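You operate a simulated robot arm through the tools that you are given. There is no shell and no other tool. Be economical: measure what you need, move in short steps, check, and stop when the job is done.

You run a simulated robot arm. Do the job below in one go: nothing can be reset, and whatever is moved stays where it is left.

## Task
Tip out the blue mug, stand it back and mop up its spill.
Fine: tip it into the basin; wipe with the blue dishcloth and lay it back where it was; leave the other mug. Set down upright: what you pick out.
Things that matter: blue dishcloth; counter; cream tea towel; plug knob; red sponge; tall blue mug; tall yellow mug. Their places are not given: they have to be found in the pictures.

The check looks at the end state, three seconds after you hand in, the way a careful person would. Anything else that was tipped, shoved, dropped, spilled or broken makes it a failure.

## Robot
A 7-joint arm with a two-finger parallel gripper, fixed in place. Base frame: the origin is at the foot of the arm, x ahead of it, y to its left, z up; the work surface is at about z = 0. Lengths are in mm, angles in degrees, forces in N, time in s.
With the tool pointing down near the work surface it reaches from about 240 to 620 mm from the base axis. Its first joint turns from -66.0 to 66.0 degrees. Payload 2.6 kg.
The tool frame sits at the grasp point between the pads (the TCP): z along the fingers, y along the line on which they close. The tips reach 30 mm beyond it. Largest opening 94 mm; finger width 28, thickness 10; the body of the gripper, 50 by 96 mm, starts 55 mm behind the TCP.
Orientation is that of the tool frame in the base frame, as a unit quaternion [x, y, z, w]. With the fingers straight down and closing along the base's y, the tool's x points along the base's -x, its y along +y and its z along -z.

## Interface
- The arm moves only by the tool send_rows. Its argument "rows" is a list of rows, each a list of 3 entries, a list of its own where there are three numbers: the turn, a rotation vector about the tool's x, y, z in units of 4 degrees (1.0 is 4 degrees), then the shift along the tool's x, y, z in units of 50 mm (1.0 is 50 mm), then the finger opening in m, from 0 to 0.094. In form: [[[rx, ry, rz], [tx, ty, tz], grip], ...]. A call has 1 to 10 rows; each row shifts and turns the commanded pose from where the row before left it, along the tool's axes as they then stand. A call with a number of a shift or a turn outside -1 to 1 is refused whole. Rows are played at 5 a second. More than 50 mm and 8.6 degrees between two rows, or a gripper value outside its range, and nothing of the call is played. A pose out of reach is approached as far as the arm can. The call stops where the force on the tool passes 40 N (or 10 N more than at its start, if that is more) or the arm is blocked; 0.2 s more then pass. The fingers move at their own pace (about 72 mm/s each) and stop on an object; they squeeze with about 30 N. The grip force told is the motor's: it shows also when the fingers shut on nothing. Time passes only in rows, and 0.2 s behind the last, so rows that do not move let the fingers close. It gives the time, the measured TCP pose, the force on the tool (base axes), the opening and the grip force at its end, in the units of the frame above (readings bear some noise), with the torque about the TCP (base axes, N m) and any sound that the robot's microphone picked up.
- Cameras (640 x 400 px; columns grow to the right, rows downward): "scene" is fixed at [-5.2, 404.8, 557.9]; the picture's right is [-0.97, -0.23, 0.00], its down [-0.15, 0.64, -0.76] and it looks along [0.17, -0.74, -0.66] (base axes); focal length 243 px, centre (320, 200). "wrist" rides on the gripper at [76, 14, -102] in the tool frame; the picture's right is [-0.18, 0.98, 0.00], its down [-0.75, -0.14, -0.64] and it looks along [-0.63, -0.12, 0.77] (tool axes); focal length 243 px, centre (320, 200).
- camera(camera): a new picture of that camera. No time passes.
- locate(camera, pixels): there is no depth. For up to 12 entries [column, row, z] of the newest picture of that camera ("zoom" is the newest enlarged one), the place [x, y] in the base frame at which the ray of that pixel passes the height z, good to about 3 mm, but the place of the scene camera against the robot may be out by one fixed shift of up to 18 mm in any direction. No time passes.
- inspect(camera, box): a new picture of the part [left, top, right, bottom] of that camera's present view, enlarged. No time passes.
- job_done(): hands the job in; it is judged then, once.

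Go step by step. Measure first, check grasps and placings, and put right what went wrong. The budget is 80 turns and 34 pictures, counting those below and the enlarged ones. Unless the task says otherwise, let go and move clear before handing in, and close with one line.

The tools are called after ">>>" as name(argument=value, ...) on one line, values as JSON. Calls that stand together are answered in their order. send_rows: Moves the arm, as the interface text tells. Its arguments: {"type":"object","properties":{"rows":{"type":"array"}},"required":["rows"]} The other tools are called the same way: camera (camera) takes a picture; locate (camera, pixels) gives the place at which the rays of pixels pass given heights; inspect (camera, box) takes an enlarged picture of a part of a camera's view; job_done () hands the job in.

At the start:

```text
time_s: 0.0
eef_pos: [385.8, -184.7, 353.6]
tool_rot: [0.0, 1.0, 0.0, -0.001]
wrist_force: [-0.5, -0.1, 0.1]
torque: [-0.03, 0.02, -0.01]
opening: 94.0
gripper_force: 0.1
```

scene: 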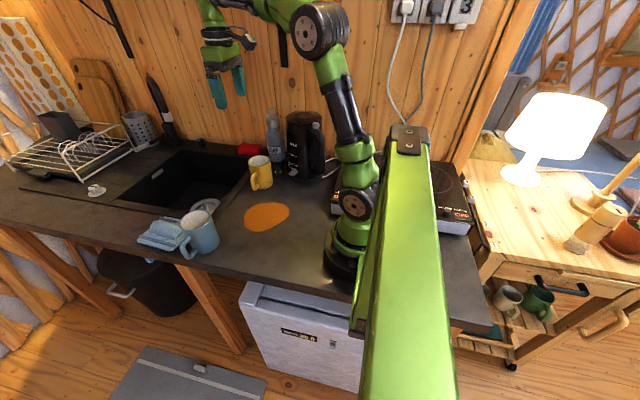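
wrist: 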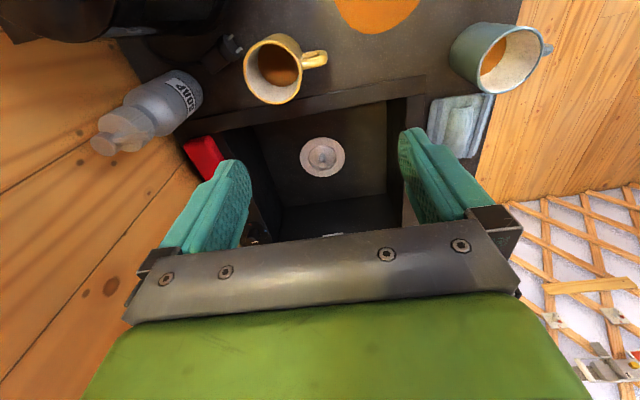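

The wrist picture shows the basin (centre near 325,155), the yellow mug (275,68), the blue mug (495,55), a blue cloth (460,125) and part of the orange spill (375,10). I'll enlarge and measure these.

>>> inspect(camera="scene", box=[100, 120, 340, 270])

>>> locate(camera="wrist", pixels=[[505, 60, 100], [495, 90, 0], [442, 98, 5], [494, 95, 5], [430, 152, 5], [475, 160, 5], [272, 75, 90], [270, 100, 0], [324, 157, -120], [250, 130, 0], [425, 80, 0], [548, 48, 60]])

>>> locate(camera="scene", pixels=[[243, 220, 0], [290, 212, 0], [265, 202, 0], [264, 232, 0], [137, 240, 5], [178, 250, 5], [150, 218, 5], [205, 255, 0], [195, 220, 100], [116, 197, 0], [215, 214, 0], [250, 165, 0]])

>>> inspect(camera="wrist", box=[400, 0, 560, 170])

```text
2.67 times, centred on (220, 195) of scene
```

zoom: 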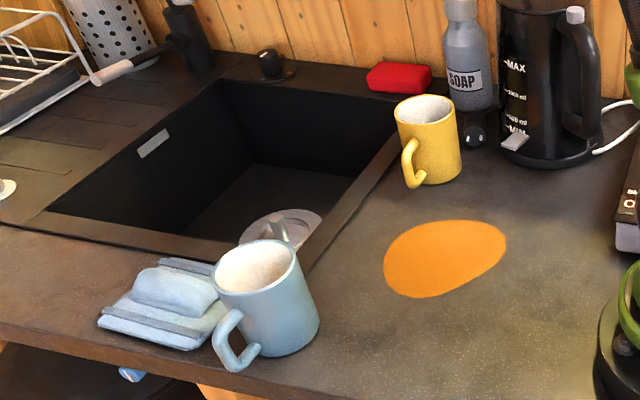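

```text
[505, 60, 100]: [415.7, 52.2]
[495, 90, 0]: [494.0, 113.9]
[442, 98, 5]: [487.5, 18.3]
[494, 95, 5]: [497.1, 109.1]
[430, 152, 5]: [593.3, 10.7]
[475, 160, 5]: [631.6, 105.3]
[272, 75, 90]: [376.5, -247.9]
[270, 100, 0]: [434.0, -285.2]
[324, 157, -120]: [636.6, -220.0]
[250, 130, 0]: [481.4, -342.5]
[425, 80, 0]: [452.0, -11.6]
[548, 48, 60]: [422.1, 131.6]
```

```text
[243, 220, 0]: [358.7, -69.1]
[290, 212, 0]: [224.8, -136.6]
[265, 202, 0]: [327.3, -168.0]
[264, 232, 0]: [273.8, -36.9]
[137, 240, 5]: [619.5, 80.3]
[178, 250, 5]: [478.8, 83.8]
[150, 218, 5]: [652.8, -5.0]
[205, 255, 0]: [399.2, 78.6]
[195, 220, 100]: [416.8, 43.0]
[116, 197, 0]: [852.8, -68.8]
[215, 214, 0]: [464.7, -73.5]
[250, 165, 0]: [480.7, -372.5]
```

```text
2.35 times, centred on (480, 85) of wrist
```

zoom: 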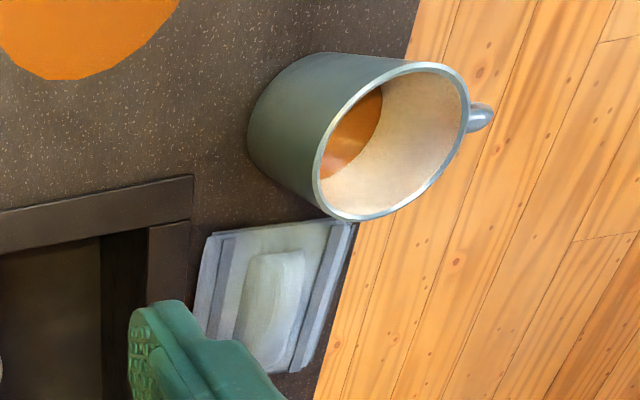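

The blue mug holds orange liquid, its handle points to the counter's front, and the spill is about at (290,-100). I'll move the arm back to view the mug, cloth and spill from the wrist.

>>> send_rows(rows=[[[0, 0, 0], [0.544, 0.74, 0], 0.094], [[0, 0, 0], [0.544, 0.74, 0], 0.094], [[0, 0, 0], [0.544, 0.74, 0], 0.094], [[0, 0, 0], [0.544, 0.74, 0], 0.094], [[0, 0, 0], [0.544, 0.74, 0], 0.094], [[0, 0, 0], [0, 0, 0], 0.094]])

>>> camera(camera="wrist")

```text
time_s: 1.4
eef_pos: [249.2, 0.1, 353.9]
tool_rot: [0.001, 1.0, 0.0, 0.0]
wrist_force: [0.8, -0.3, 0.3]
torque: [0.0, 0.0, 0.03]
opening: 94.1
gripper_force: 0.0
```

```text
29 pictures are left
```

wrist: 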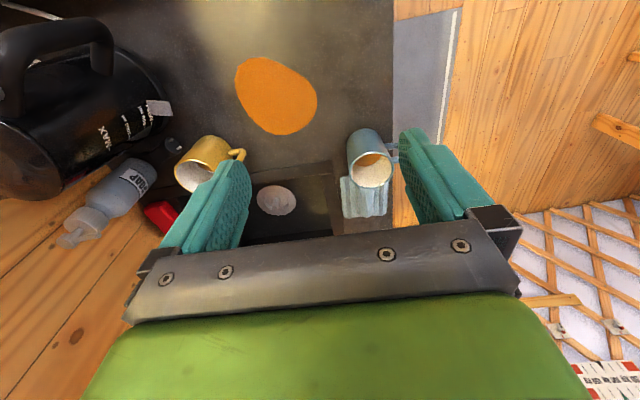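

>>> inspect(camera="wrist", box=[310, 110, 430, 230])

>>> locate(camera="wrist", pixels=[[234, 72, 0], [318, 100, 0], [265, 57, 0], [277, 135, 0], [300, 75, 0], [348, 133, 0], [380, 130, 0], [352, 173, 100], [392, 168, 100], [372, 154, 100], [372, 188, 100], [392, 100, 0]])

```text
3.33 times, centred on (370, 170) of wrist
```

zoom: 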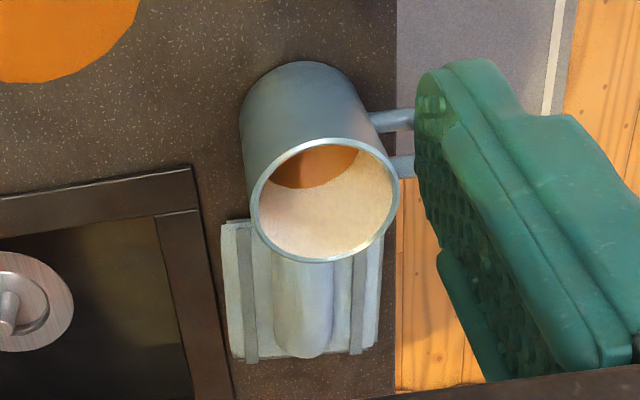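

```text
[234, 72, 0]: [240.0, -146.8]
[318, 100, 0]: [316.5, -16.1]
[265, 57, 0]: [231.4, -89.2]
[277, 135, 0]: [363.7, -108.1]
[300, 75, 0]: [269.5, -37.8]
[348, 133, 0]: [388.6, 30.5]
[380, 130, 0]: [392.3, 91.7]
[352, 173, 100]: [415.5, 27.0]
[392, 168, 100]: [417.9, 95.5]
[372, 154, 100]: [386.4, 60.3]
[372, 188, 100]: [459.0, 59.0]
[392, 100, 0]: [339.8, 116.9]
```

The mug stands near (420,60), about 75 mm wide; its handle points to +y. I'll refine its height and the cloth's place from the zoom.

>>> locate(camera="zoom", pixels=[[305, 61, 0], [241, 115, 0], [251, 200, 100], [399, 200, 100], [325, 138, 100], [325, 262, 100], [325, 138, 110], [325, 262, 110], [222, 222, 5], [235, 360, 5], [378, 350, 5], [303, 355, 25]])

>>> locate(camera="zoom", pixels=[[272, 300, 25], [333, 300, 25], [410, 115, 70], [410, 165, 70], [395, 30, 0], [395, 380, 0], [192, 168, 0], [230, 395, 0], [155, 215, 0]])

```text
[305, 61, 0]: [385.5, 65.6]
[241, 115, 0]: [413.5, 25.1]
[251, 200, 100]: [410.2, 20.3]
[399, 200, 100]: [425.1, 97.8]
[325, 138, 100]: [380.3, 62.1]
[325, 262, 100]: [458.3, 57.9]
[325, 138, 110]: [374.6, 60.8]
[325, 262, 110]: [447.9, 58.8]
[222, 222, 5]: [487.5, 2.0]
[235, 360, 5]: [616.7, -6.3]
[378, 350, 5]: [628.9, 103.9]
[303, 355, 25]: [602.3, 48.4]
```

```text
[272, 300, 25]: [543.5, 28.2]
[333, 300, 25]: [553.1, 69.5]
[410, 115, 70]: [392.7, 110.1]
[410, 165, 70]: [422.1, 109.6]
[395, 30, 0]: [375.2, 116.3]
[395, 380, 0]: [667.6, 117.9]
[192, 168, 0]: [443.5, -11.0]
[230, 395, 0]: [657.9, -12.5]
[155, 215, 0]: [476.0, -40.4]
```

The mug measures about 78 mm across with its centre at (423,61) and a height of about 95. I'll first yaw the tool so the fingers close mostly along x, which keeps them clear of the handle.

>>> send_rows(rows=[[[0, 0, 1], [0, 0, 0], 0.094], [[0, 0, 1], [0, 0, 0], 0.094], [[0, 0, 1], [0, 0, 0], 0.094], [[0, 0, 1], [0, 0, 0], 0.094], [[0, 0, 1], [0, 0, 0], 0.094], [[0, 0, 1], [0, 0, 0], 0.094], [[0, 0, 1], [0, 0, 0], 0.094], [[0, 0, 1], [0, 0, 0], 0.094], [[0, 0, 1], [0, 0, 0], 0.094], [[0, 0, 1], [0, 0, 0], 0.094]])

>>> send_rows(rows=[[[0, 0, 1], [0, 0, 0], 0.094], [[0, 0, 1], [0, 0, 0], 0.094], [[0, 0, 1], [0, 0, 0], 0.094], [[0, 0, 1], [0, 0, 0], 0.094], [[0, 0, 1], [0, 0, 0], 0.094], [[0, 0, 1], [0, 0, 0], 0.094], [[0, 0, 1], [0, 0, 0], 0.094], [[0, 0, 0.5], [0, 0, 0], 0.094], [[0, 0, 0], [0, 0, 0], 0.094]])

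```text
time_s: 3.6
eef_pos: [250.2, 1.2, 352.0]
tool_rot: [0.344, 0.939, 0.0, 0.0]
wrist_force: [0.2, -0.5, 0.7]
torque: [-0.02, 0.0, -0.05]
opening: 93.9
gripper_force: 0.0
```

```text
time_s: 5.6
eef_pos: [250.0, 2.8, 353.4]
tool_rot: [0.575, 0.818, 0.0, 0.0]
wrist_force: [-0.8, -0.5, -0.6]
torque: [0.01, -0.02, 0.0]
opening: 94.1
gripper_force: 0.1
```

The yaw is right (tool y is about [0.94, 0.34]). Next I'll move above the pre-grasp point at (443,5,250) and lean the tool 30°.

>>> send_rows(rows=[[[0, 0, 0], [-0.258, 0.73, 0.412], 0.094], [[0, 0, 0], [-0.258, 0.73, 0.412], 0.094], [[0, 0, 0], [-0.258, 0.73, 0.412], 0.094], [[0, 0, 0], [-0.258, 0.73, 0.412], 0.094], [[0, 0, 0], [-0.258, 0.73, 0.412], 0.094], [[0, 0, 0], [0, 0, 0], 0.094]])

>>> send_rows(rows=[[[0, 0.9375, 0], [0, 0, 0], 0.094], [[0, 0.9375, 0], [0, 0, 0], 0.094], [[0, 0.9375, 0], [0, 0, 0], 0.094], [[0, 0.9375, 0], [0, 0, 0], 0.094], [[0, 0.9375, 0], [0, 0, 0], 0.094], [[0, 0.9375, 0], [0, 0, 0], 0.094], [[0, 0.9375, 0], [0, 0, 0], 0.094], [[0, 0.9375, 0], [0, 0, 0], 0.094], [[0, 0, 0], [0, 0, 0], 0.094]])

>>> camera(camera="wrist")

```text
time_s: 7.0
eef_pos: [445.1, 3.0, 251.7]
tool_rot: [0.574, 0.819, 0.0, 0.0]
wrist_force: [0.6, -0.6, -0.3]
torque: [-0.04, 0.01, 0.02]
opening: 93.9
gripper_force: 0.2
```

```text
time_s: 9.0
eef_pos: [443.3, 1.7, 251.4]
tool_rot: [0.554, 0.791, 0.149, -0.212]
wrist_force: [-0.5, 0.4, 0.3]
torque: [-0.02, -0.01, 0.01]
opening: 94.0
gripper_force: 0.0
```

```text
27 pictures are left
```

wrist: 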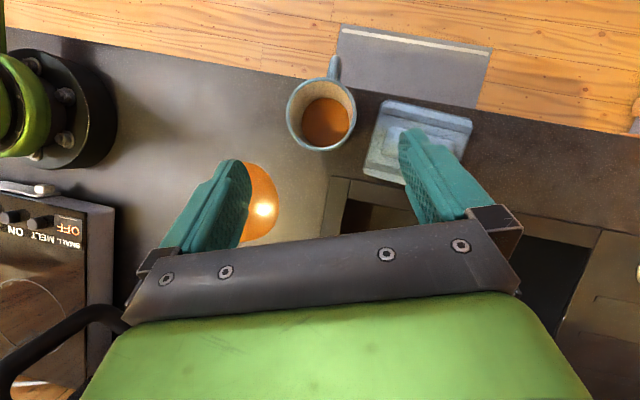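

The lean is right and the mug is seen nearly from above (rim around 322,115). I'll re-measure its centre from this view.

>>> inspect(camera="wrist", box=[260, 40, 420, 190])

>>> locate(camera="wrist", pixels=[[286, 116, 95], [357, 110, 95], [317, 79, 95], [324, 152, 95], [333, 57, 60]])

```text
2.67 times, centred on (340, 115) of wrist
```

zoom: 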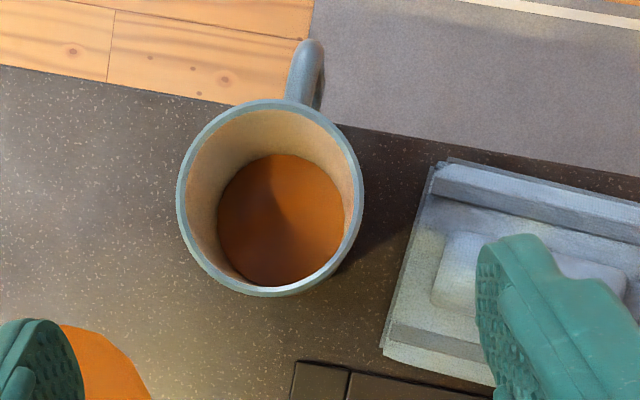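

```text
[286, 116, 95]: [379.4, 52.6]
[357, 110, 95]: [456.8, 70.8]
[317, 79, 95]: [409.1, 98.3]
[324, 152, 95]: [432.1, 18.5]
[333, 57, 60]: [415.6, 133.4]
```

The centre comes out at (420,60) and the diameter at about 80, so clearance per finger is about 7 mm. I'll line up on the approach axis and go in slowly.

>>> send_rows(rows=[[[0, 0, 0], [-0.388, -0.02, 0.73], 0.094], [[0, 0, 0], [-0.388, -0.02, 0.73], 0.094], [[0, 0, 0], [0, 0, 0.6], 0.094], [[0, 0, 0], [0, 0, 0], 0.094]])

>>> camera(camera="wrist")

>>> camera(camera="scene")

```text
time_s: 10.0
eef_pos: [434.2, 17.9, 141.6]
tool_rot: [0.555, 0.791, 0.148, -0.212]
wrist_force: [0.6, 0.1, 0.7]
torque: [0.0, 0.0, 0.02]
opening: 94.1
gripper_force: 0.0
```

```text
25 pictures are left
```

wrist: 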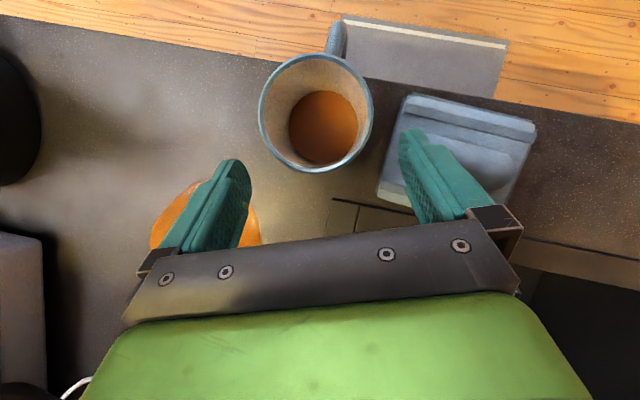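

```text
24 pictures are left
```

scene: 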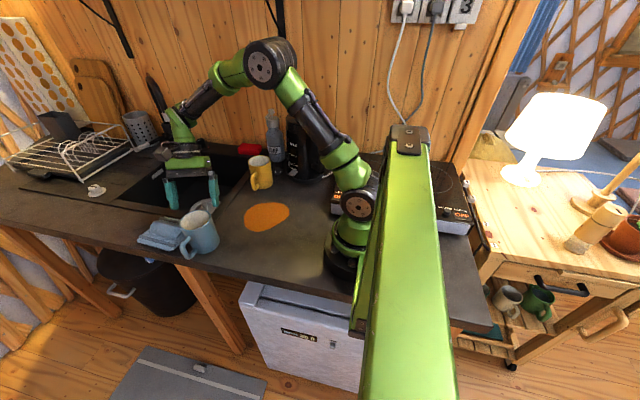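

The mug's rim now spans columns 259–373 around (316,113). I'll check its centre once more at close range.

>>> locate(camera="wrist", pixels=[[258, 115, 95], [373, 112, 95], [312, 54, 95], [320, 172, 95], [258, 115, 100], [373, 112, 100], [312, 54, 100], [320, 172, 100]])

```text
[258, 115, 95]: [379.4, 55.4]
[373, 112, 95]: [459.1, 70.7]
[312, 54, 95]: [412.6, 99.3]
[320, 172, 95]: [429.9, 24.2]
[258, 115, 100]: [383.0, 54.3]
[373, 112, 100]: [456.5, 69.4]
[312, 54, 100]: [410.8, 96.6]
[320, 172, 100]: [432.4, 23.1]
```

The centre is confirmed at (420,61). I'll go in the last 89 mm.

>>> send_rows(rows=[[[0, 0, 0], [0, 0.006, 0.356], 0.094], [[0, 0, 0], [0, 0.006, 0.356], 0.094], [[0, 0, 0], [0, 0.006, 0.356], 0.094], [[0, 0, 0], [0, 0.006, 0.356], 0.094], [[0, 0, 0], [0, 0.006, 0.356], 0.094], [[0, 0, 0], [0, 0, 0], 0.094]])

>>> camera(camera="wrist")

```text
time_s: 11.4
eef_pos: [419.9, 61.4, 62.8]
tool_rot: [0.555, 0.791, 0.149, -0.212]
wrist_force: [0.1, 1.1, 0.3]
torque: [-0.02, -0.04, -0.02]
opening: 94.1
gripper_force: 0.1
```

```text
23 pictures are left
```

wrist: 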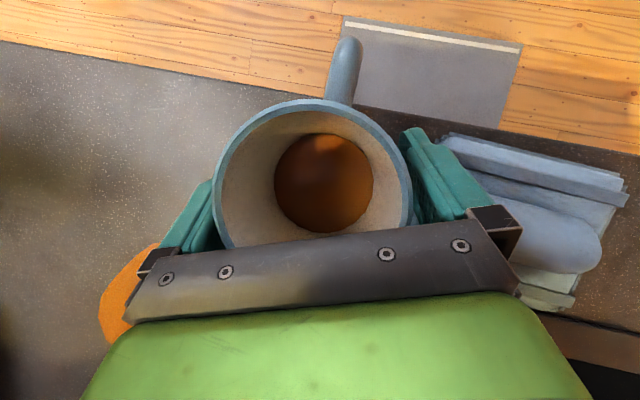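

The mug is between the fingers with the handle clear, so I'll close.

>>> send_rows(rows=[[[0, 0, 0], [0, 0, 0], 0.08], [[0, 0, 0], [0, 0, 0], 0.06], [[0, 0, 0], [0, 0, 0], 0.04], [[0, 0, 0], [0, 0, 0], 0.04]])

```text
time_s: 12.4
eef_pos: [419.8, 61.7, 64.1]
tool_rot: [0.554, 0.791, 0.148, -0.211]
wrist_force: [0.1, -0.6, 0.1]
torque: [-0.01, -0.04, 0.03]
opening: 78.8
gripper_force: 29.8
```

The grip holds at 78.8 mm and 29.8 N. I'll lift straight up 150 mm.

>>> send_rows(rows=[[[0, 0, 0], [0.1, 0, -0.173], 0.04], [[0, 0, 0], [0.2, 0, -0.346], 0.04], [[0, 0, 0], [0.3, 0, -0.52], 0.04], [[0, 0, 0], [0.3, 0, -0.52], 0.04], [[0, 0, 0], [0.3, 0, -0.52], 0.04], [[0, 0, 0], [0.2, 0, -0.346], 0.04], [[0, 0, 0], [0.1, 0, -0.173], 0.04], [[0, 0, 0], [0, 0, 0], 0.04]])

>>> camera(camera="wrist")

```text
time_s: 14.2
eef_pos: [420.9, 62.1, 215.1]
tool_rot: [0.555, 0.79, 0.149, -0.211]
wrist_force: [-0.1, 0.1, -1.9]
torque: [-0.02, 0.0, 0.0]
opening: 78.7
gripper_force: 30.2
```

```text
22 pictures are left
```

wrist: 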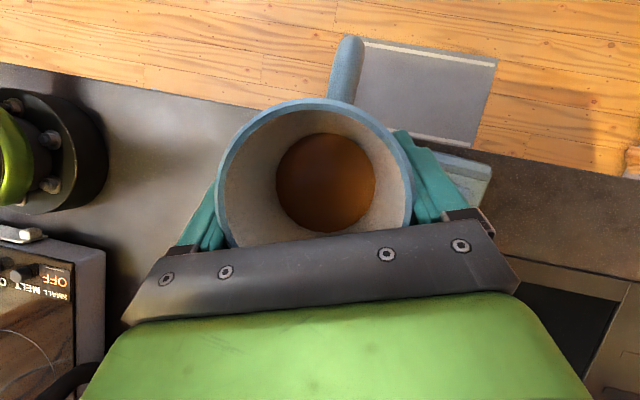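

The mug is upright and lifted with the liquid still in. I'll carry it over the basin to about (566,-188,185).

>>> send_rows(rows=[[[0, 0, 0], [-0.261, 0.051, -0.116], 0.04], [[0, 0, 0], [-0.471, 0.091, -0.209], 0.04], [[0, 0, 0], [-0.627, 0.122, -0.279], 0.04], [[0, 0, 0], [-0.627, 0.122, -0.279], 0.04], [[0, 0, 0], [-0.627, 0.122, -0.279], 0.04], [[0, 0, 0], [-0.627, 0.122, -0.279], 0.04], [[0, 0, 0], [-0.627, 0.122, -0.279], 0.04], [[0, 0, 0], [-0.627, 0.122, -0.279], 0.04], [[0, 0, 0], [-0.471, 0.091, -0.209], 0.04], [[0, 0, 0], [-0.261, 0.051, -0.116], 0.04]])

>>> camera(camera="scene")

```text
time_s: 16.4
eef_pos: [529.2, -125.7, 192.9]
tool_rot: [0.555, 0.791, 0.149, -0.213]
wrist_force: [-0.5, 0.6, -2.8]
torque: [0.0, 0.01, -0.04]
opening: 78.8
gripper_force: 30.1
out of reach, approached as far as the arm can: row 8, 9, 10
```

```text
21 pictures are left
```

scene: 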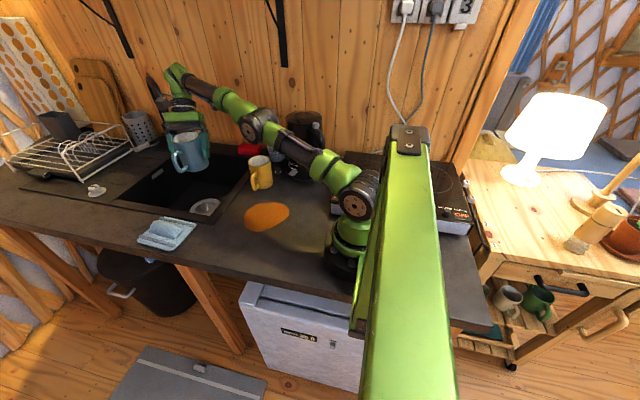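

The arm reached its limit at (529,-126,193), but the mug is over the basin, whose inner edges are x>476 and y<-40. Turning the tool brings the wrist back within reach, so I'll start the tilt.

>>> send_rows(rows=[[[0, -0.5, 0], [0, 0, 0], 0.04], [[0, -1, 0], [0, 0, 0], 0.04], [[0, -1, 0], [0, 0, 0], 0.04], [[0, -1, 0], [0, 0, 0], 0.04], [[0, -1, 0], [0, 0, 0], 0.04], [[0, -1, 0], [0, 0, 0], 0.04], [[0, -1, 0], [0, 0, 0], 0.04], [[0, -1, 0], [0, 0, 0], 0.04]])

```text
time_s: 18.2
eef_pos: [527.2, -124.3, 192.3]
tool_rot: [0.574, 0.819, -0.001, 0.001]
wrist_force: [0.0, -0.1, -2.8]
torque: [0.0, 0.0, 0.0]
opening: 78.5
gripper_force: 30.0
```

The commanded pose had been clamped, so pose and command agree now; the tool is vertical and the mug is tilted 30°. I'll shift about 60 mm further over the basin and continue the tilt.

>>> send_rows(rows=[[[0, 0, 0], [-0.6, 0, 0], 0.04], [[0, 0, 0], [-0.6, 0, 0], 0.04], [[0, -1, 0], [0, 0, 0], 0.04], [[0, -1, 0], [0, 0, 0], 0.04], [[0, -1, 0], [0, 0, 0], 0.04], [[0, -1, 0], [0, 0, 0], 0.04], [[0, -1, 0], [0, 0, 0], 0.04], [[0, -1, 0], [0, 0, 0], 0.04], [[0, -1, 0], [0, 0, 0], 0.04]])

>>> camera(camera="scene")

```text
time_s: 20.2
eef_pos: [547.4, -183.9, 193.4]
tool_rot: [0.557, 0.794, -0.14, 0.199]
wrist_force: [1.2, -0.1, -3.9]
torque: [0.06, 0.01, 0.01]
opening: 78.7
gripper_force: 30.3
```

```text
20 pictures are left
```

scene: 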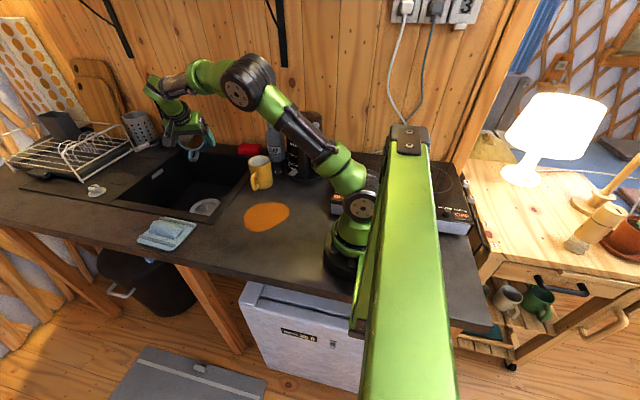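

The tilt is about 58° and the mug is well over the basin. I'll go on.

>>> send_rows(rows=[[[0, -1, 0], [0, 0, 0], 0.04], [[0, -1, 0], [0, 0, 0], 0.04], [[0, -1, 0], [0, 0, 0], 0.04], [[0, -1, 0], [0, 0, 0], 0.04], [[0, -1, 0], [0, 0, 0], 0.04], [[0, -1, 0], [0, 0, 0], 0.04], [[0, -1, 0], [0, 0, 0], 0.04], [[0, -1, 0], [0, 0, 0], 0.04], [[0, -1, 0], [0, 0, 0], 0.04]])

>>> inspect(camera="scene", box=[100, 60, 340, 270])

```text
time_s: 22.2
eef_pos: [547.5, -183.0, 193.1]
tool_rot: [0.486, 0.695, -0.303, 0.435]
wrist_force: [-0.3, 0.5, -2.4]
torque: [0.06, 0.04, 0.01]
opening: 78.7
gripper_force: 30.3
```

```text
1.90 times, centred on (220, 165) of scene
```

zoom: 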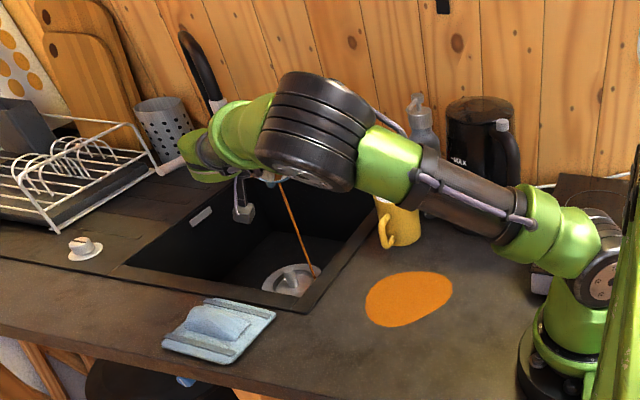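

The stream (zoom 285,185 to 312,275) falls into the basin by the drain. I'll tilt further and let it drain.

>>> send_rows(rows=[[[0, 0, 0], [0, 0, 0], 0.04], [[0, -0.7, 0], [0, 0, 0], 0.04], [[0, -0.7, 0], [0, 0, 0], 0.04], [[0, -0.7, 0], [0, 0, 0], 0.04], [[0, -0.7, 0], [0, 0, 0], 0.04], [[0, -0.7, 0], [0, 0, 0], 0.04], [[0, -0.7, 0], [0, 0, 0], 0.04], [[0, -0.7, 0], [0, 0, 0], 0.04], [[0, 0, 0], [0, 0, 0], 0.04], [[0, 0, 0], [0, 0, 0], 0.04]])

>>> send_rows(rows=[[[0, 0, 0], [0, 0, 0], 0.04], [[0, 0, 0], [0, 0, 0], 0.04], [[0, 0, 0], [0, 0, 0], 0.04], [[0, 0, 0], [0, 0, 0], 0.04], [[0, 0, 0], [0, 0, 0], 0.04], [[0, 0, 0], [0, 0, 0], 0.04], [[0, 0, 0], [0, 0, 0], 0.04], [[0, 0, 0], [0, 0, 0], 0.04], [[0, 0, 0], [0, 0, 0], 0.04], [[0, 0, 0], [0, 0, 0], 0.04]])

>>> inspect(camera="scene", box=[100, 60, 340, 270])

>>> camera(camera="wrist")

```text
time_s: 24.4
eef_pos: [547.3, -181.1, 194.0]
tool_rot: [0.428, 0.611, -0.382, 0.545]
wrist_force: [0.1, -0.2, -2.0]
torque: [0.05, 0.04, 0.01]
opening: 78.8
gripper_force: 30.1
```

```text
time_s: 26.6
eef_pos: [548.4, -181.9, 193.2]
tool_rot: [0.428, 0.611, -0.382, 0.546]
wrist_force: [-0.7, 0.4, -3.1]
torque: [0.07, 0.06, 0.02]
opening: 78.7
gripper_force: 30.2
```

```text
1.90 times, centred on (220, 165) of scene
```

zoom: 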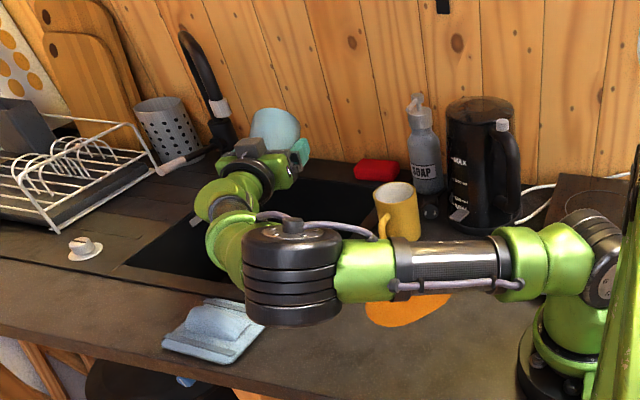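

```text
17 pictures are left
```

wrist: 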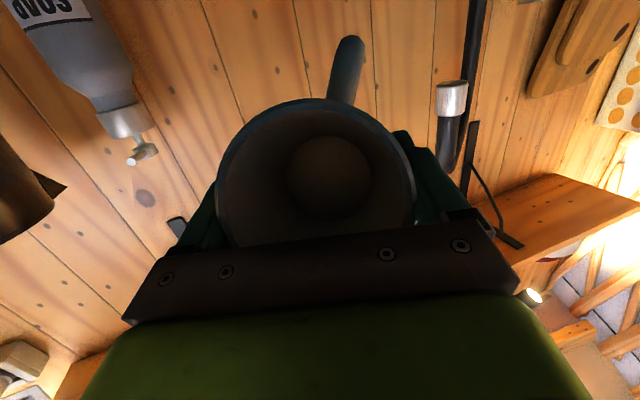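

The mug is empty (dry interior at 330,180 in the wrist view). I'll turn back upright.

>>> send_rows(rows=[[[0, 1, 0], [0, 0, 0], 0.04], [[0, 1, 0], [0, 0, 0], 0.04], [[0, 1, 0], [0, 0, 0], 0.04], [[0, 1, 0], [0, 0, 0], 0.04], [[0, 1, 0], [0, 0, 0], 0.04], [[0, 1, 0], [0, 0, 0], 0.04], [[0, 1, 0], [0, 0, 0], 0.04], [[0, 1, 0], [0, 0, 0], 0.04], [[0, 1, 0], [0, 0, 0], 0.04], [[0, 1, 0], [0, 0, 0], 0.04]])

>>> send_rows(rows=[[[0, 1, 0], [0, 0, 0], 0.04], [[0, 1, 0], [0, 0, 0], 0.04], [[0, 1, 0], [0, 0, 0], 0.04], [[0, 1, 0], [0, 0, 0], 0.04], [[0, 1, 0], [0, 0, 0], 0.04], [[0, 1, 0], [0, 0, 0], 0.04], [[0, 1, 0], [0, 0, 0], 0.04], [[0, 1, 0], [0, 0, 0], 0.04], [[0, 1, 0], [0, 0, 0], 0.04], [[0, 0.9, 0], [0, 0, 0], 0.04]])

```text
time_s: 28.8
eef_pos: [548.2, -181.0, 192.8]
tool_rot: [0.533, 0.761, -0.212, 0.303]
wrist_force: [0.1, -0.1, -2.6]
torque: [0.1, 0.02, 0.02]
opening: 78.7
gripper_force: 29.7
```

```text
time_s: 31.0
eef_pos: [546.8, -181.8, 192.8]
tool_rot: [0.573, 0.819, -0.019, 0.028]
wrist_force: [-0.3, 0.8, -3.1]
torque: [0.02, -0.03, -0.03]
opening: 79.1
gripper_force: 30.0
```

The tool is nearly vertical. I'll carry the mug back above its place.

>>> send_rows(rows=[[[0, 0, 0], [0.381, -0.0475, 0], 0.04], [[0, 0, 0], [0.681, -0.0875, -0.02], 0.04], [[0, 0, 0], [0.681, -0.0875, -0.02], 0.04], [[0, 0, 0], [0.681, -0.0875, -0.02], 0.04], [[0, 0, 0], [0.681, -0.0875, -0.02], 0.04], [[0, 0, 0], [0.681, -0.0875, -0.02], 0.04], [[0, 0, 0], [0.681, -0.0875, -0.02], 0.04], [[0, 0, 0], [0.581, -0.0775, -0.02], 0.04], [[0, 0, 0], [0.4, -0.05, -0.02], 0.04], [[0, 0, 0], [0, 0, 0], 0.04]])

>>> send_rows(rows=[[[0, 0.9375, 0], [0, 0, 0], 0.04], [[0, 0.9375, 0], [0, 0, 0], 0.04], [[0, 0.9375, 0], [0, 0, 0], 0.04], [[0, 0.9375, 0], [0, 0, 0], 0.04], [[0, 0.9375, 0], [0, 0, 0], 0.04], [[0, 0.9375, 0], [0, 0, 0], 0.04], [[0, 0.9375, 0], [0, 0, 0], 0.04], [[0, 0.9375, 0], [0, 0, 0], 0.04], [[0, 0, 0], [0, 0, 0], 0.04]])

```text
time_s: 33.2
eef_pos: [421.5, 60.7, 181.7]
tool_rot: [0.574, 0.818, -0.021, 0.029]
wrist_force: [-0.1, 0.4, -2.6]
torque: [0.04, -0.01, 0.02]
opening: 78.8
gripper_force: 29.9
```

```text
time_s: 35.2
eef_pos: [421.3, 62.9, 182.1]
tool_rot: [0.559, 0.798, 0.129, -0.184]
wrist_force: [1.2, -0.3, -3.3]
torque: [-0.06, 0.0, 0.02]
opening: 78.6
gripper_force: 29.8
```

The lean is 26°, and 30° is needed to match the grasp. I'll add 4° and look.

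>>> send_rows(rows=[[[0, 1, 0], [0, 0, 0], 0.04], [[0, 0, 0], [0, 0, 0], 0.04]])

>>> inspect(camera="scene", box=[100, 100, 340, 270])

>>> camera(camera="wrist")

```text
time_s: 35.8
eef_pos: [422.3, 63.4, 182.0]
tool_rot: [0.554, 0.791, 0.149, -0.212]
wrist_force: [0.4, 0.1, -3.2]
torque: [0.0, -0.02, -0.01]
opening: 78.6
gripper_force: 29.7
```

```text
2.35 times, centred on (220, 185) of scene
```

zoom: 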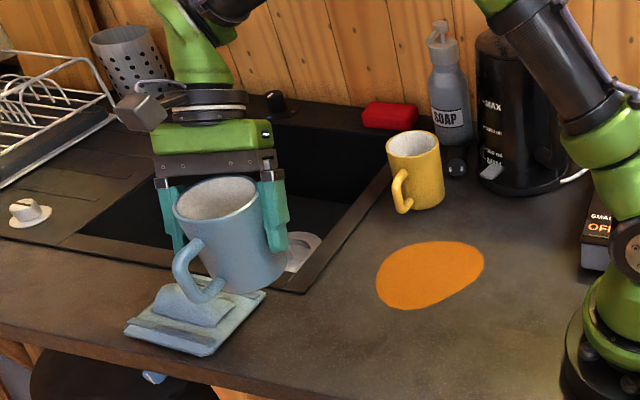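

```text
15 pictures are left
```

wrist: 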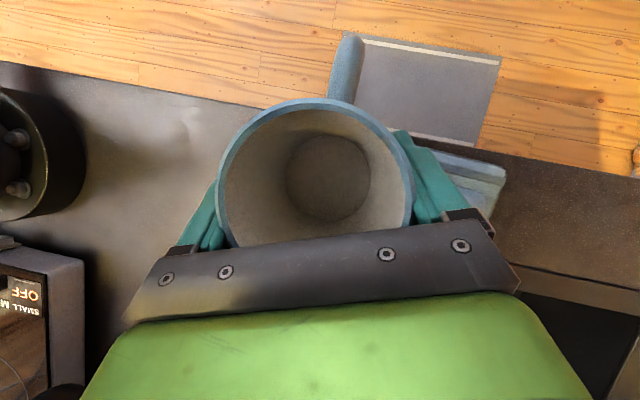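

The mug sits unchanged in the grip and is empty. I'll lower it to its original place.

>>> send_rows(rows=[[[0, 0, 0], [-0.156, -0.007, 0.264], 0.04], [[0, 0, 0], [-0.156, -0.007, 0.264], 0.04], [[0, 0, 0], [-0.156, -0.007, 0.264], 0.04], [[0, 0, 0], [-0.156, -0.007, 0.264], 0.04], [[0, 0, 0], [-0.156, -0.007, 0.264], 0.04], [[0, 0, 0], [-0.156, -0.007, 0.264], 0.04], [[0, 0, 0], [-0.156, -0.007, 0.264], 0.04], [[0, 0, 0], [0, 0, 0], 0.04]])

>>> send_rows(rows=[[[0, 0, 0], [-0.036, -0.0015, 0.061], 0.04], [[0, 0, 0], [-0.036, -0.0015, 0.061], 0.04], [[0, 0, 0], [-0.03, -0.0015, 0.05], 0.04], [[0, 0, 0], [0, 0, 0], 0.04]])

```text
time_s: 37.6
eef_pos: [419.8, 60.4, 74.5]
tool_rot: [0.555, 0.791, 0.148, -0.212]
wrist_force: [-0.1, 0.0, -2.9]
torque: [0.01, -0.04, -0.03]
opening: 79.0
gripper_force: 29.5
```

```text
time_s: 38.6
eef_pos: [418.9, 60.5, 64.8]
tool_rot: [0.555, 0.791, 0.148, -0.212]
wrist_force: [-0.4, -0.4, -2.5]
torque: [-0.04, 0.03, -0.03]
opening: 78.7
gripper_force: 30.6
```

The tool force of -2.5 N says the mug is still hanging by a hair. I'll go down in 1 mm steps.

>>> send_rows(rows=[[[0, 0, 0], [-0.01, 0, 0.0173], 0.04], [[0, 0, 0], [0, 0, 0], 0.04], [[0, 0, 0], [-0.01, 0, 0.0173], 0.04], [[0, 0, 0], [0, 0, 0], 0.04]])

```text
time_s: 39.6
eef_pos: [420.7, 62.0, 63.4]
tool_rot: [0.555, 0.791, 0.151, -0.211]
wrist_force: [-8.1, 1.2, 21.9]
torque: [-0.27, -0.11, -0.05]
opening: 78.8
gripper_force: 29.8
```

Contact at 22 N. I'll ease up by half a millimetre and open.

>>> send_rows(rows=[[[0, 0, 0], [0.006, 0, -0.011], 0.04], [[0, 0, 0], [0, 0, 0], 0.082], [[0, 0, 0], [0, 0, 0], 0.094], [[0, 0, 0], [0, 0, 0], 0.094]])

>>> send_rows(rows=[[[0, 0, 0], [0, 0, -0.3], 0.094], [[0, 0, 0], [0, 0, -0.5], 0.094], [[0, 0, 0], [0, 0, -0.7], 0.094], [[0, 0, 0], [0, 0, -0.7], 0.094], [[0, 0, 0], [0, 0, -0.7], 0.094], [[0, 0, 0], [0, 0, 0], 0.094]])

>>> camera(camera="wrist")

```text
time_s: 40.6
eef_pos: [420.2, 61.1, 62.6]
tool_rot: [0.555, 0.79, 0.149, -0.212]
wrist_force: [0.8, 0.0, -0.6]
torque: [0.0, 0.0, -0.02]
opening: 93.8
gripper_force: 0.2
```

```text
time_s: 42.0
eef_pos: [444.1, -8.5, 189.9]
tool_rot: [0.553, 0.791, 0.148, -0.213]
wrist_force: [-0.9, 0.7, 0.1]
torque: [-0.02, 0.01, 0.01]
opening: 94.0
gripper_force: 0.2
```

```text
14 pictures are left
```

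wrist: 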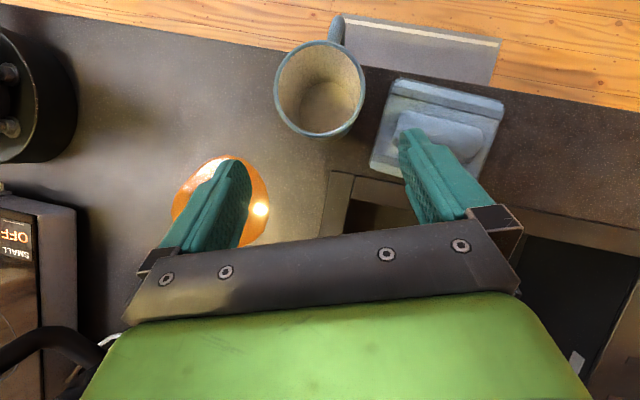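

The mug stands in its place. I'll level the tool and yaw it back for the cloth.

>>> send_rows(rows=[[[0, -0.9375, 0], [0, 0, 0], 0.094], [[0, -0.9375, 0], [0, 0, 0], 0.094], [[0, -0.9375, 0], [0, 0, 0], 0.094], [[0, -0.9375, 0], [0, 0, 0], 0.094], [[0, -0.9375, 0], [0, 0, 0], 0.094], [[0, -0.9375, 0], [0, 0, 0], 0.094], [[0, -0.9375, 0], [0, 0, 0], 0.094], [[0, -0.9375, 0], [0, 0, 0], 0.094]])

>>> send_rows(rows=[[[0, 0, -1], [0, 0, -0.4], 0.094], [[0, 0, -1], [0, 0, -0.4], 0.094], [[0, 0, -1], [0, 0, 0], 0.094], [[0, 0, -1], [0, 0, 0], 0.094], [[0, 0, -1], [0, 0, 0], 0.094], [[0, 0, -1], [0, 0, 0], 0.094], [[0, 0, -1], [0, 0, 0], 0.094], [[0, 0, -1], [0, 0, 0], 0.094], [[0, 0, -1], [0, 0, 0], 0.094], [[0, 0, -1], [0, 0, 0], 0.094]])

>>> send_rows(rows=[[[0, 0, -1], [0, 0, 0], 0.094], [[0, 0, -1], [0, 0, 0], 0.094], [[0, 0, -1], [0, 0, 0], 0.094], [[0, 0, -1], [0, 0, 0], 0.094], [[0, 0, -1], [0, 0, 0], 0.094], [[0, 0, -1], [0, 0, 0], 0.094], [[0, 0, -1], [0, 0, 0], 0.094], [[0, 0, -0.5], [0, 0, 0], 0.094], [[0, 0, 0], [0.3, 0.5, 0], 0.094], [[0, 0, 0], [0.3, 0.5, 0], 0.094]])

>>> camera(camera="wrist")

```text
time_s: 43.8
eef_pos: [444.1, -8.0, 189.4]
tool_rot: [0.575, 0.818, -0.001, 0.001]
wrist_force: [1.2, 0.2, -0.4]
torque: [0.01, -0.02, -0.03]
opening: 94.0
gripper_force: 0.1
```

```text
time_s: 46.0
eef_pos: [443.3, -7.8, 228.6]
tool_rot: [0.259, 0.966, 0.0, 0.001]
wrist_force: [0.8, 0.4, 0.4]
torque: [0.01, -0.04, 0.0]
opening: 94.0
gripper_force: 0.1
```

```text
time_s: 48.2
eef_pos: [414.5, 42.6, 228.2]
tool_rot: [0.001, 1.0, 0.0, -0.001]
wrist_force: [1.1, 0.4, -1.0]
torque: [-0.02, 0.03, 0.03]
opening: 94.0
gripper_force: 0.0
```

```text
13 pictures are left
```

wrist: 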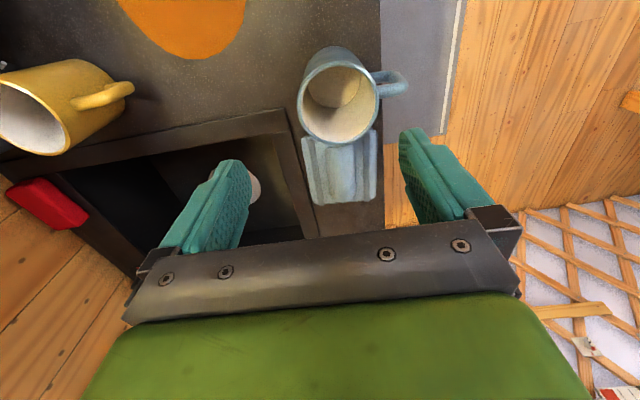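

The mug stands upright and the cloth is visible behind it (centre near 340,172). I'll measure both.

>>> inspect(camera="wrist", box=[280, 110, 400, 215])

>>> locate(camera="wrist", pixels=[[298, 102, 95], [378, 97, 95], [337, 64, 95], [340, 143, 95], [312, 205, 3], [378, 202, 3], [302, 137, 3], [374, 130, 3]])

```text
3.81 times, centred on (340, 162) of wrist
```

zoom: 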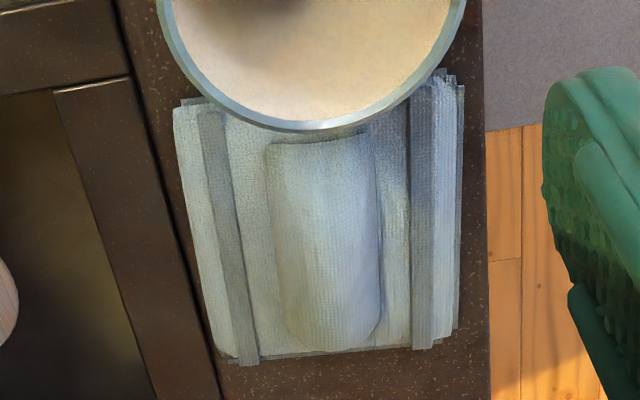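

```text
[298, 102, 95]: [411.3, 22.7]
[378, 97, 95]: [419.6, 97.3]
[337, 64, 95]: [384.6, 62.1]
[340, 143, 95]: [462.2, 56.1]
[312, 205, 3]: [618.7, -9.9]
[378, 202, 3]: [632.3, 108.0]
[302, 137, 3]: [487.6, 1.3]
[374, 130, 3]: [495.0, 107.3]
```

>>> locate(camera="zoom", pixels=[[265, 147, 20], [370, 135, 20], [290, 345, 20], [380, 320, 20], [265, 147, 35], [370, 135, 35], [290, 345, 35], [380, 320, 35], [330, 240, 30], [175, 105, 8], [225, 355, 8], [455, 335, 8]])

```text
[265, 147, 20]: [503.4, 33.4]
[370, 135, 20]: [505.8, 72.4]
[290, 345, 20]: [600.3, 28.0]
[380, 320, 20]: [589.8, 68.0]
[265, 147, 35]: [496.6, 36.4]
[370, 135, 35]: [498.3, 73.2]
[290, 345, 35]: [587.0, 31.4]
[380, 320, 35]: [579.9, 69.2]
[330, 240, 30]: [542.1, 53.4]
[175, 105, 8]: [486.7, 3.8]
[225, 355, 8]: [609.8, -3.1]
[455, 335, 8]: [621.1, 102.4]
```

The cloth's hump spans about x 503–595 and y 30–71, with its centre at (548,50) and a yaw of about -3°. I'll move above it with the fingers partly open.

>>> send_rows(rows=[[[0, 0, 0], [-0.534, 0.032, 0.512], 0.06], [[0, 0, 0], [-0.534, 0.032, 0.512], 0.06], [[0, 0, 0], [-0.534, 0.032, 0.512], 0.06], [[0, 0, 0], [-0.534, 0.032, 0.512], 0.06], [[0, 0, 0], [-0.534, 0.032, 0.512], 0.06], [[0, 0, 0.8], [0, 0, 0], 0.06], [[0, 0, 0], [0, 0, 0], 0.06]])

>>> inspect(camera="scene", box=[110, 160, 250, 260])

```text
time_s: 49.8
eef_pos: [547.2, 47.2, 101.2]
tool_rot: [0.029, 1.0, 0.0, 0.0]
wrist_force: [0.8, 0.1, 0.5]
torque: [-0.01, 0.01, 0.03]
opening: 59.6
gripper_force: 0.1
```

```text
4.00 times, centred on (180, 210) of scene
```

zoom: 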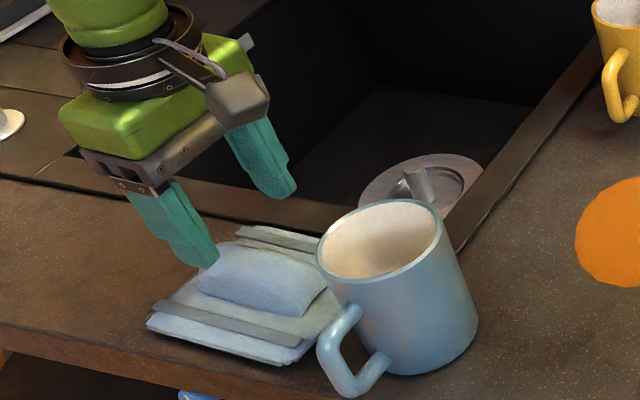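

The fingers straddle the hump. I'll shift 3 mm left and descend gently.

>>> send_rows(rows=[[[0, 0, 0], [0, 0.06, 0.3], 0.06], [[0, 0, 0], [0, 0, 0.3], 0.06], [[0, 0, 0], [0, 0, 0.3], 0.06], [[0, 0, 0], [0, 0, 0.14], 0.06], [[0, 0, 0], [0, 0, 0.1], 0.06], [[0, 0, 0], [0, 0, 0], 0.06]])

```text
time_s: 51.2
eef_pos: [548.1, 51.6, 43.5]
tool_rot: [0.029, 1.0, 0.0, 0.0]
wrist_force: [-0.3, -0.4, -0.2]
torque: [-0.01, 0.02, -0.02]
opening: 59.8
gripper_force: 0.0
```

No contact yet, with the tips at about 14 mm. I'll close on the hump.

>>> send_rows(rows=[[[0, 0, 0], [0, 0, 0], 0.045], [[0, 0, 0], [0, 0, 0], 0.03], [[0, 0, 0], [0, 0, 0], 0.01], [[0, 0, 0], [0, 0, 0], 0.01], [[0, 0, 0], [0, 0, 0], 0.01]])

```text
time_s: 52.4
eef_pos: [547.6, 51.7, 45.0]
tool_rot: [0.028, 1.0, 0.001, 0.0]
wrist_force: [-0.6, -0.9, 0.5]
torque: [-0.01, 0.01, 0.0]
opening: 27.5
gripper_force: 30.0
```

Gripped at 27.5 mm and 30 N. I'll lift 150 mm and look.

>>> send_rows(rows=[[[0, 0, 0], [0, 0, -0.2], 0.01], [[0, 0, 0], [0, 0, -0.5], 0.01], [[0, 0, 0], [0, 0, -0.8], 0.01], [[0, 0, 0], [0, 0, -0.8], 0.01], [[0, 0, 0], [0, 0, -0.7], 0.01], [[0, 0, 0], [0, 0, 0], 0.01]])

>>> inspect(camera="scene", box=[100, 100, 340, 270])

```text
time_s: 53.8
eef_pos: [549.1, 53.2, 193.4]
tool_rot: [0.028, 1.0, 0.0, 0.001]
wrist_force: [-0.2, 0.4, -0.7]
torque: [0.0, 0.03, 0.02]
opening: 27.5
gripper_force: 30.3
```

```text
2.35 times, centred on (220, 185) of scene
```

zoom: 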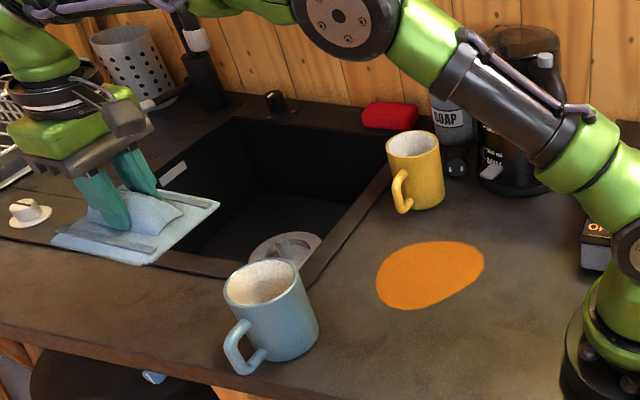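

The cloth hangs flat and firm in the grip. I'll carry it above the spill, to about (292,-85).

>>> send_rows(rows=[[[0, 0, 0], [0.35, -0.213, 0], 0.01], [[0, 0, 0], [0.6265, -0.381, 0], 0.01], [[0, 0, 0], [0.6265, -0.381, 0], 0.01], [[0, 0, 0], [0.6265, -0.381, 0], 0.01], [[0, 0, 0], [0.6265, -0.381, 0], 0.01], [[0, 0, 0], [0.6265, -0.381, 0], 0.01], [[0, 0, 0], [0.6265, -0.381, 0], 0.01], [[0, 0, 0], [0.6265, -0.381, 0], 0.01], [[0, 0, 0], [0.276, -0.168, 0], 0.01], [[0, 0, 0], [0, 0, 0], 0.01]])

>>> camera(camera="scene")

>>> camera(camera="wrist")

```text
time_s: 56.0
eef_pos: [288.3, -87.5, 196.2]
tool_rot: [0.028, 1.0, 0.0, 0.001]
wrist_force: [-0.7, -0.2, -0.1]
torque: [0.0, 0.01, -0.02]
opening: 27.3
gripper_force: 29.4
```

```text
9 pictures are left
```

scene: 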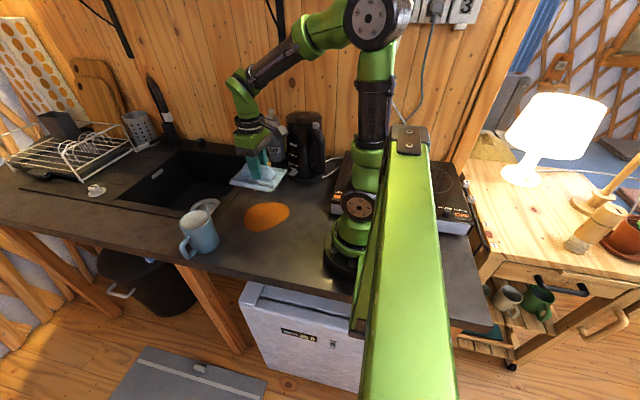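

```text
8 pictures are left
```

wrist: 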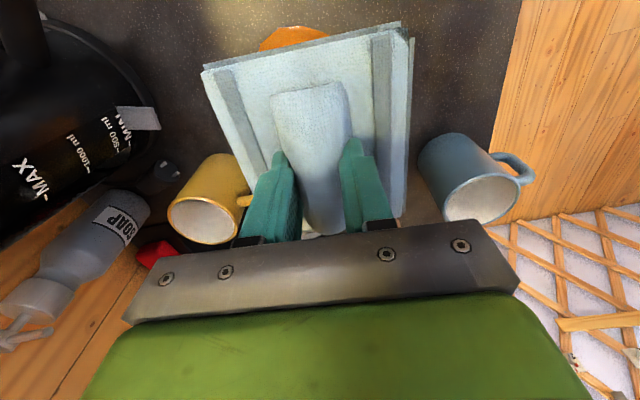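

The cloth is above the spill. I'll check how near the yellow mug's handle and the blue mug are.

>>> locate(camera="wrist", pixels=[[252, 200, 50], [238, 160, 0], [210, 155, 0], [420, 150, 0], [435, 135, 0], [290, 27, 0], [155, 170, 0], [202, 67, 150], [400, 22, 150], [408, 215, 150]])

```text
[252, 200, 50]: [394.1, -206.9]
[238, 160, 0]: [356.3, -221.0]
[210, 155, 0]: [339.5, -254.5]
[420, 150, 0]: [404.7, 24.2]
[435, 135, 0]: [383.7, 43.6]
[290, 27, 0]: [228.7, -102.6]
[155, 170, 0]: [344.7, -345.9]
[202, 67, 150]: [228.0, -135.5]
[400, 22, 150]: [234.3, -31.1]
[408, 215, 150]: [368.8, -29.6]
```

Clearances are ample: the yellow handle is at y -207 and the blue mug starts at y 24. I'll lower the cloth onto the spill.

>>> send_rows(rows=[[[0, 0, 0], [0, 0, 0.5], 0.01], [[0, 0, 0], [0, 0, 0.7], 0.01], [[0, 0, 0], [0, 0, 0.7], 0.01], [[0, 0, 0], [0, 0, 0.6], 0.01], [[0, 0, 0], [0, 0, 0.3], 0.01], [[0, 0, 0], [0, 0, 0.1], 0.01], [[0, 0, 0], [0, 0, 0.06], 0.01], [[0, 0, 0], [0, 0, 0.04], 0.01], [[0, 0, 0], [0, 0, 0], 0.01]])

```text
time_s: 58.0
eef_pos: [289.9, -85.2, 44.2]
tool_rot: [0.029, 1.0, 0.0, 0.0]
wrist_force: [-2.4, 0.6, 8.5]
torque: [0.01, 0.02, 0.04]
opening: 27.7
gripper_force: 29.7
```

The contact force is 8.5 N. I'll wipe around the spill in overlapping strokes.

>>> send_rows(rows=[[[0, 0, 0], [0, -0.4, 0], 0.01], [[0, 0, 0], [0.4, 0, 0], 0.01], [[0, 0, 0], [0, 0.5, 0], 0.01], [[0, 0, 0], [0, 0.5, 0], 0.01], [[0, 0, 0], [-0.4, 0, 0], 0.01], [[0, 0, 0], [-0.3, 0, 0], 0.01], [[0, 0, 0], [0, -0.5, 0], 0.01], [[0, 0, 0], [0, -0.5, 0], 0.01], [[0, 0, 0], [0.3, 0, 0], 0.01], [[0, 0, 0], [0, 0.5, 0], 0.01]])

>>> send_rows(rows=[[[0, 0, 0], [0, 0.5, 0], 0.01], [[0, 0, 0], [0.4, 0, 0], 0.01], [[0, 0, 0], [0, -0.5, 0], 0.01], [[0, 0, 0], [0, -0.5, 0], 0.01], [[0, 0, 0], [-0.4, 0, 0], 0.01], [[0, 0, 0], [-0.3, 0, 0], 0.01], [[0, 0, 0], [0, 0.5, 0], 0.01], [[0, 0, 0], [0, 0.5, 0], 0.01], [[0, 0, 0], [0.3, -0.5, 0], 0.01], [[0, 0, 0], [0, 0, 0], 0.01]])

>>> camera(camera="scene")

```text
time_s: 60.2
eef_pos: [288.8, -82.0, 45.3]
tool_rot: [0.028, 1.0, 0.0, 0.0]
wrist_force: [0.1, 0.4, -1.1]
torque: [0.0, -0.06, 0.0]
opening: 27.4
gripper_force: 29.3
```

```text
time_s: 62.4
eef_pos: [290.2, -78.4, 43.1]
tool_rot: [0.028, 1.0, 0.0, -0.001]
wrist_force: [0.1, 0.9, 1.8]
torque: [0.02, -0.16, 0.06]
opening: 27.8
gripper_force: 30.5
```

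```text
7 pictures are left
```

scene: 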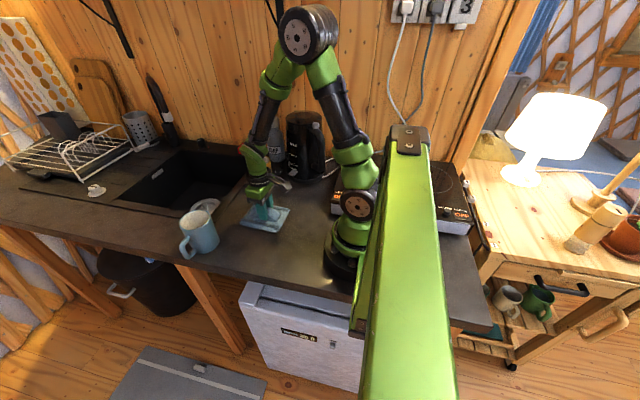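

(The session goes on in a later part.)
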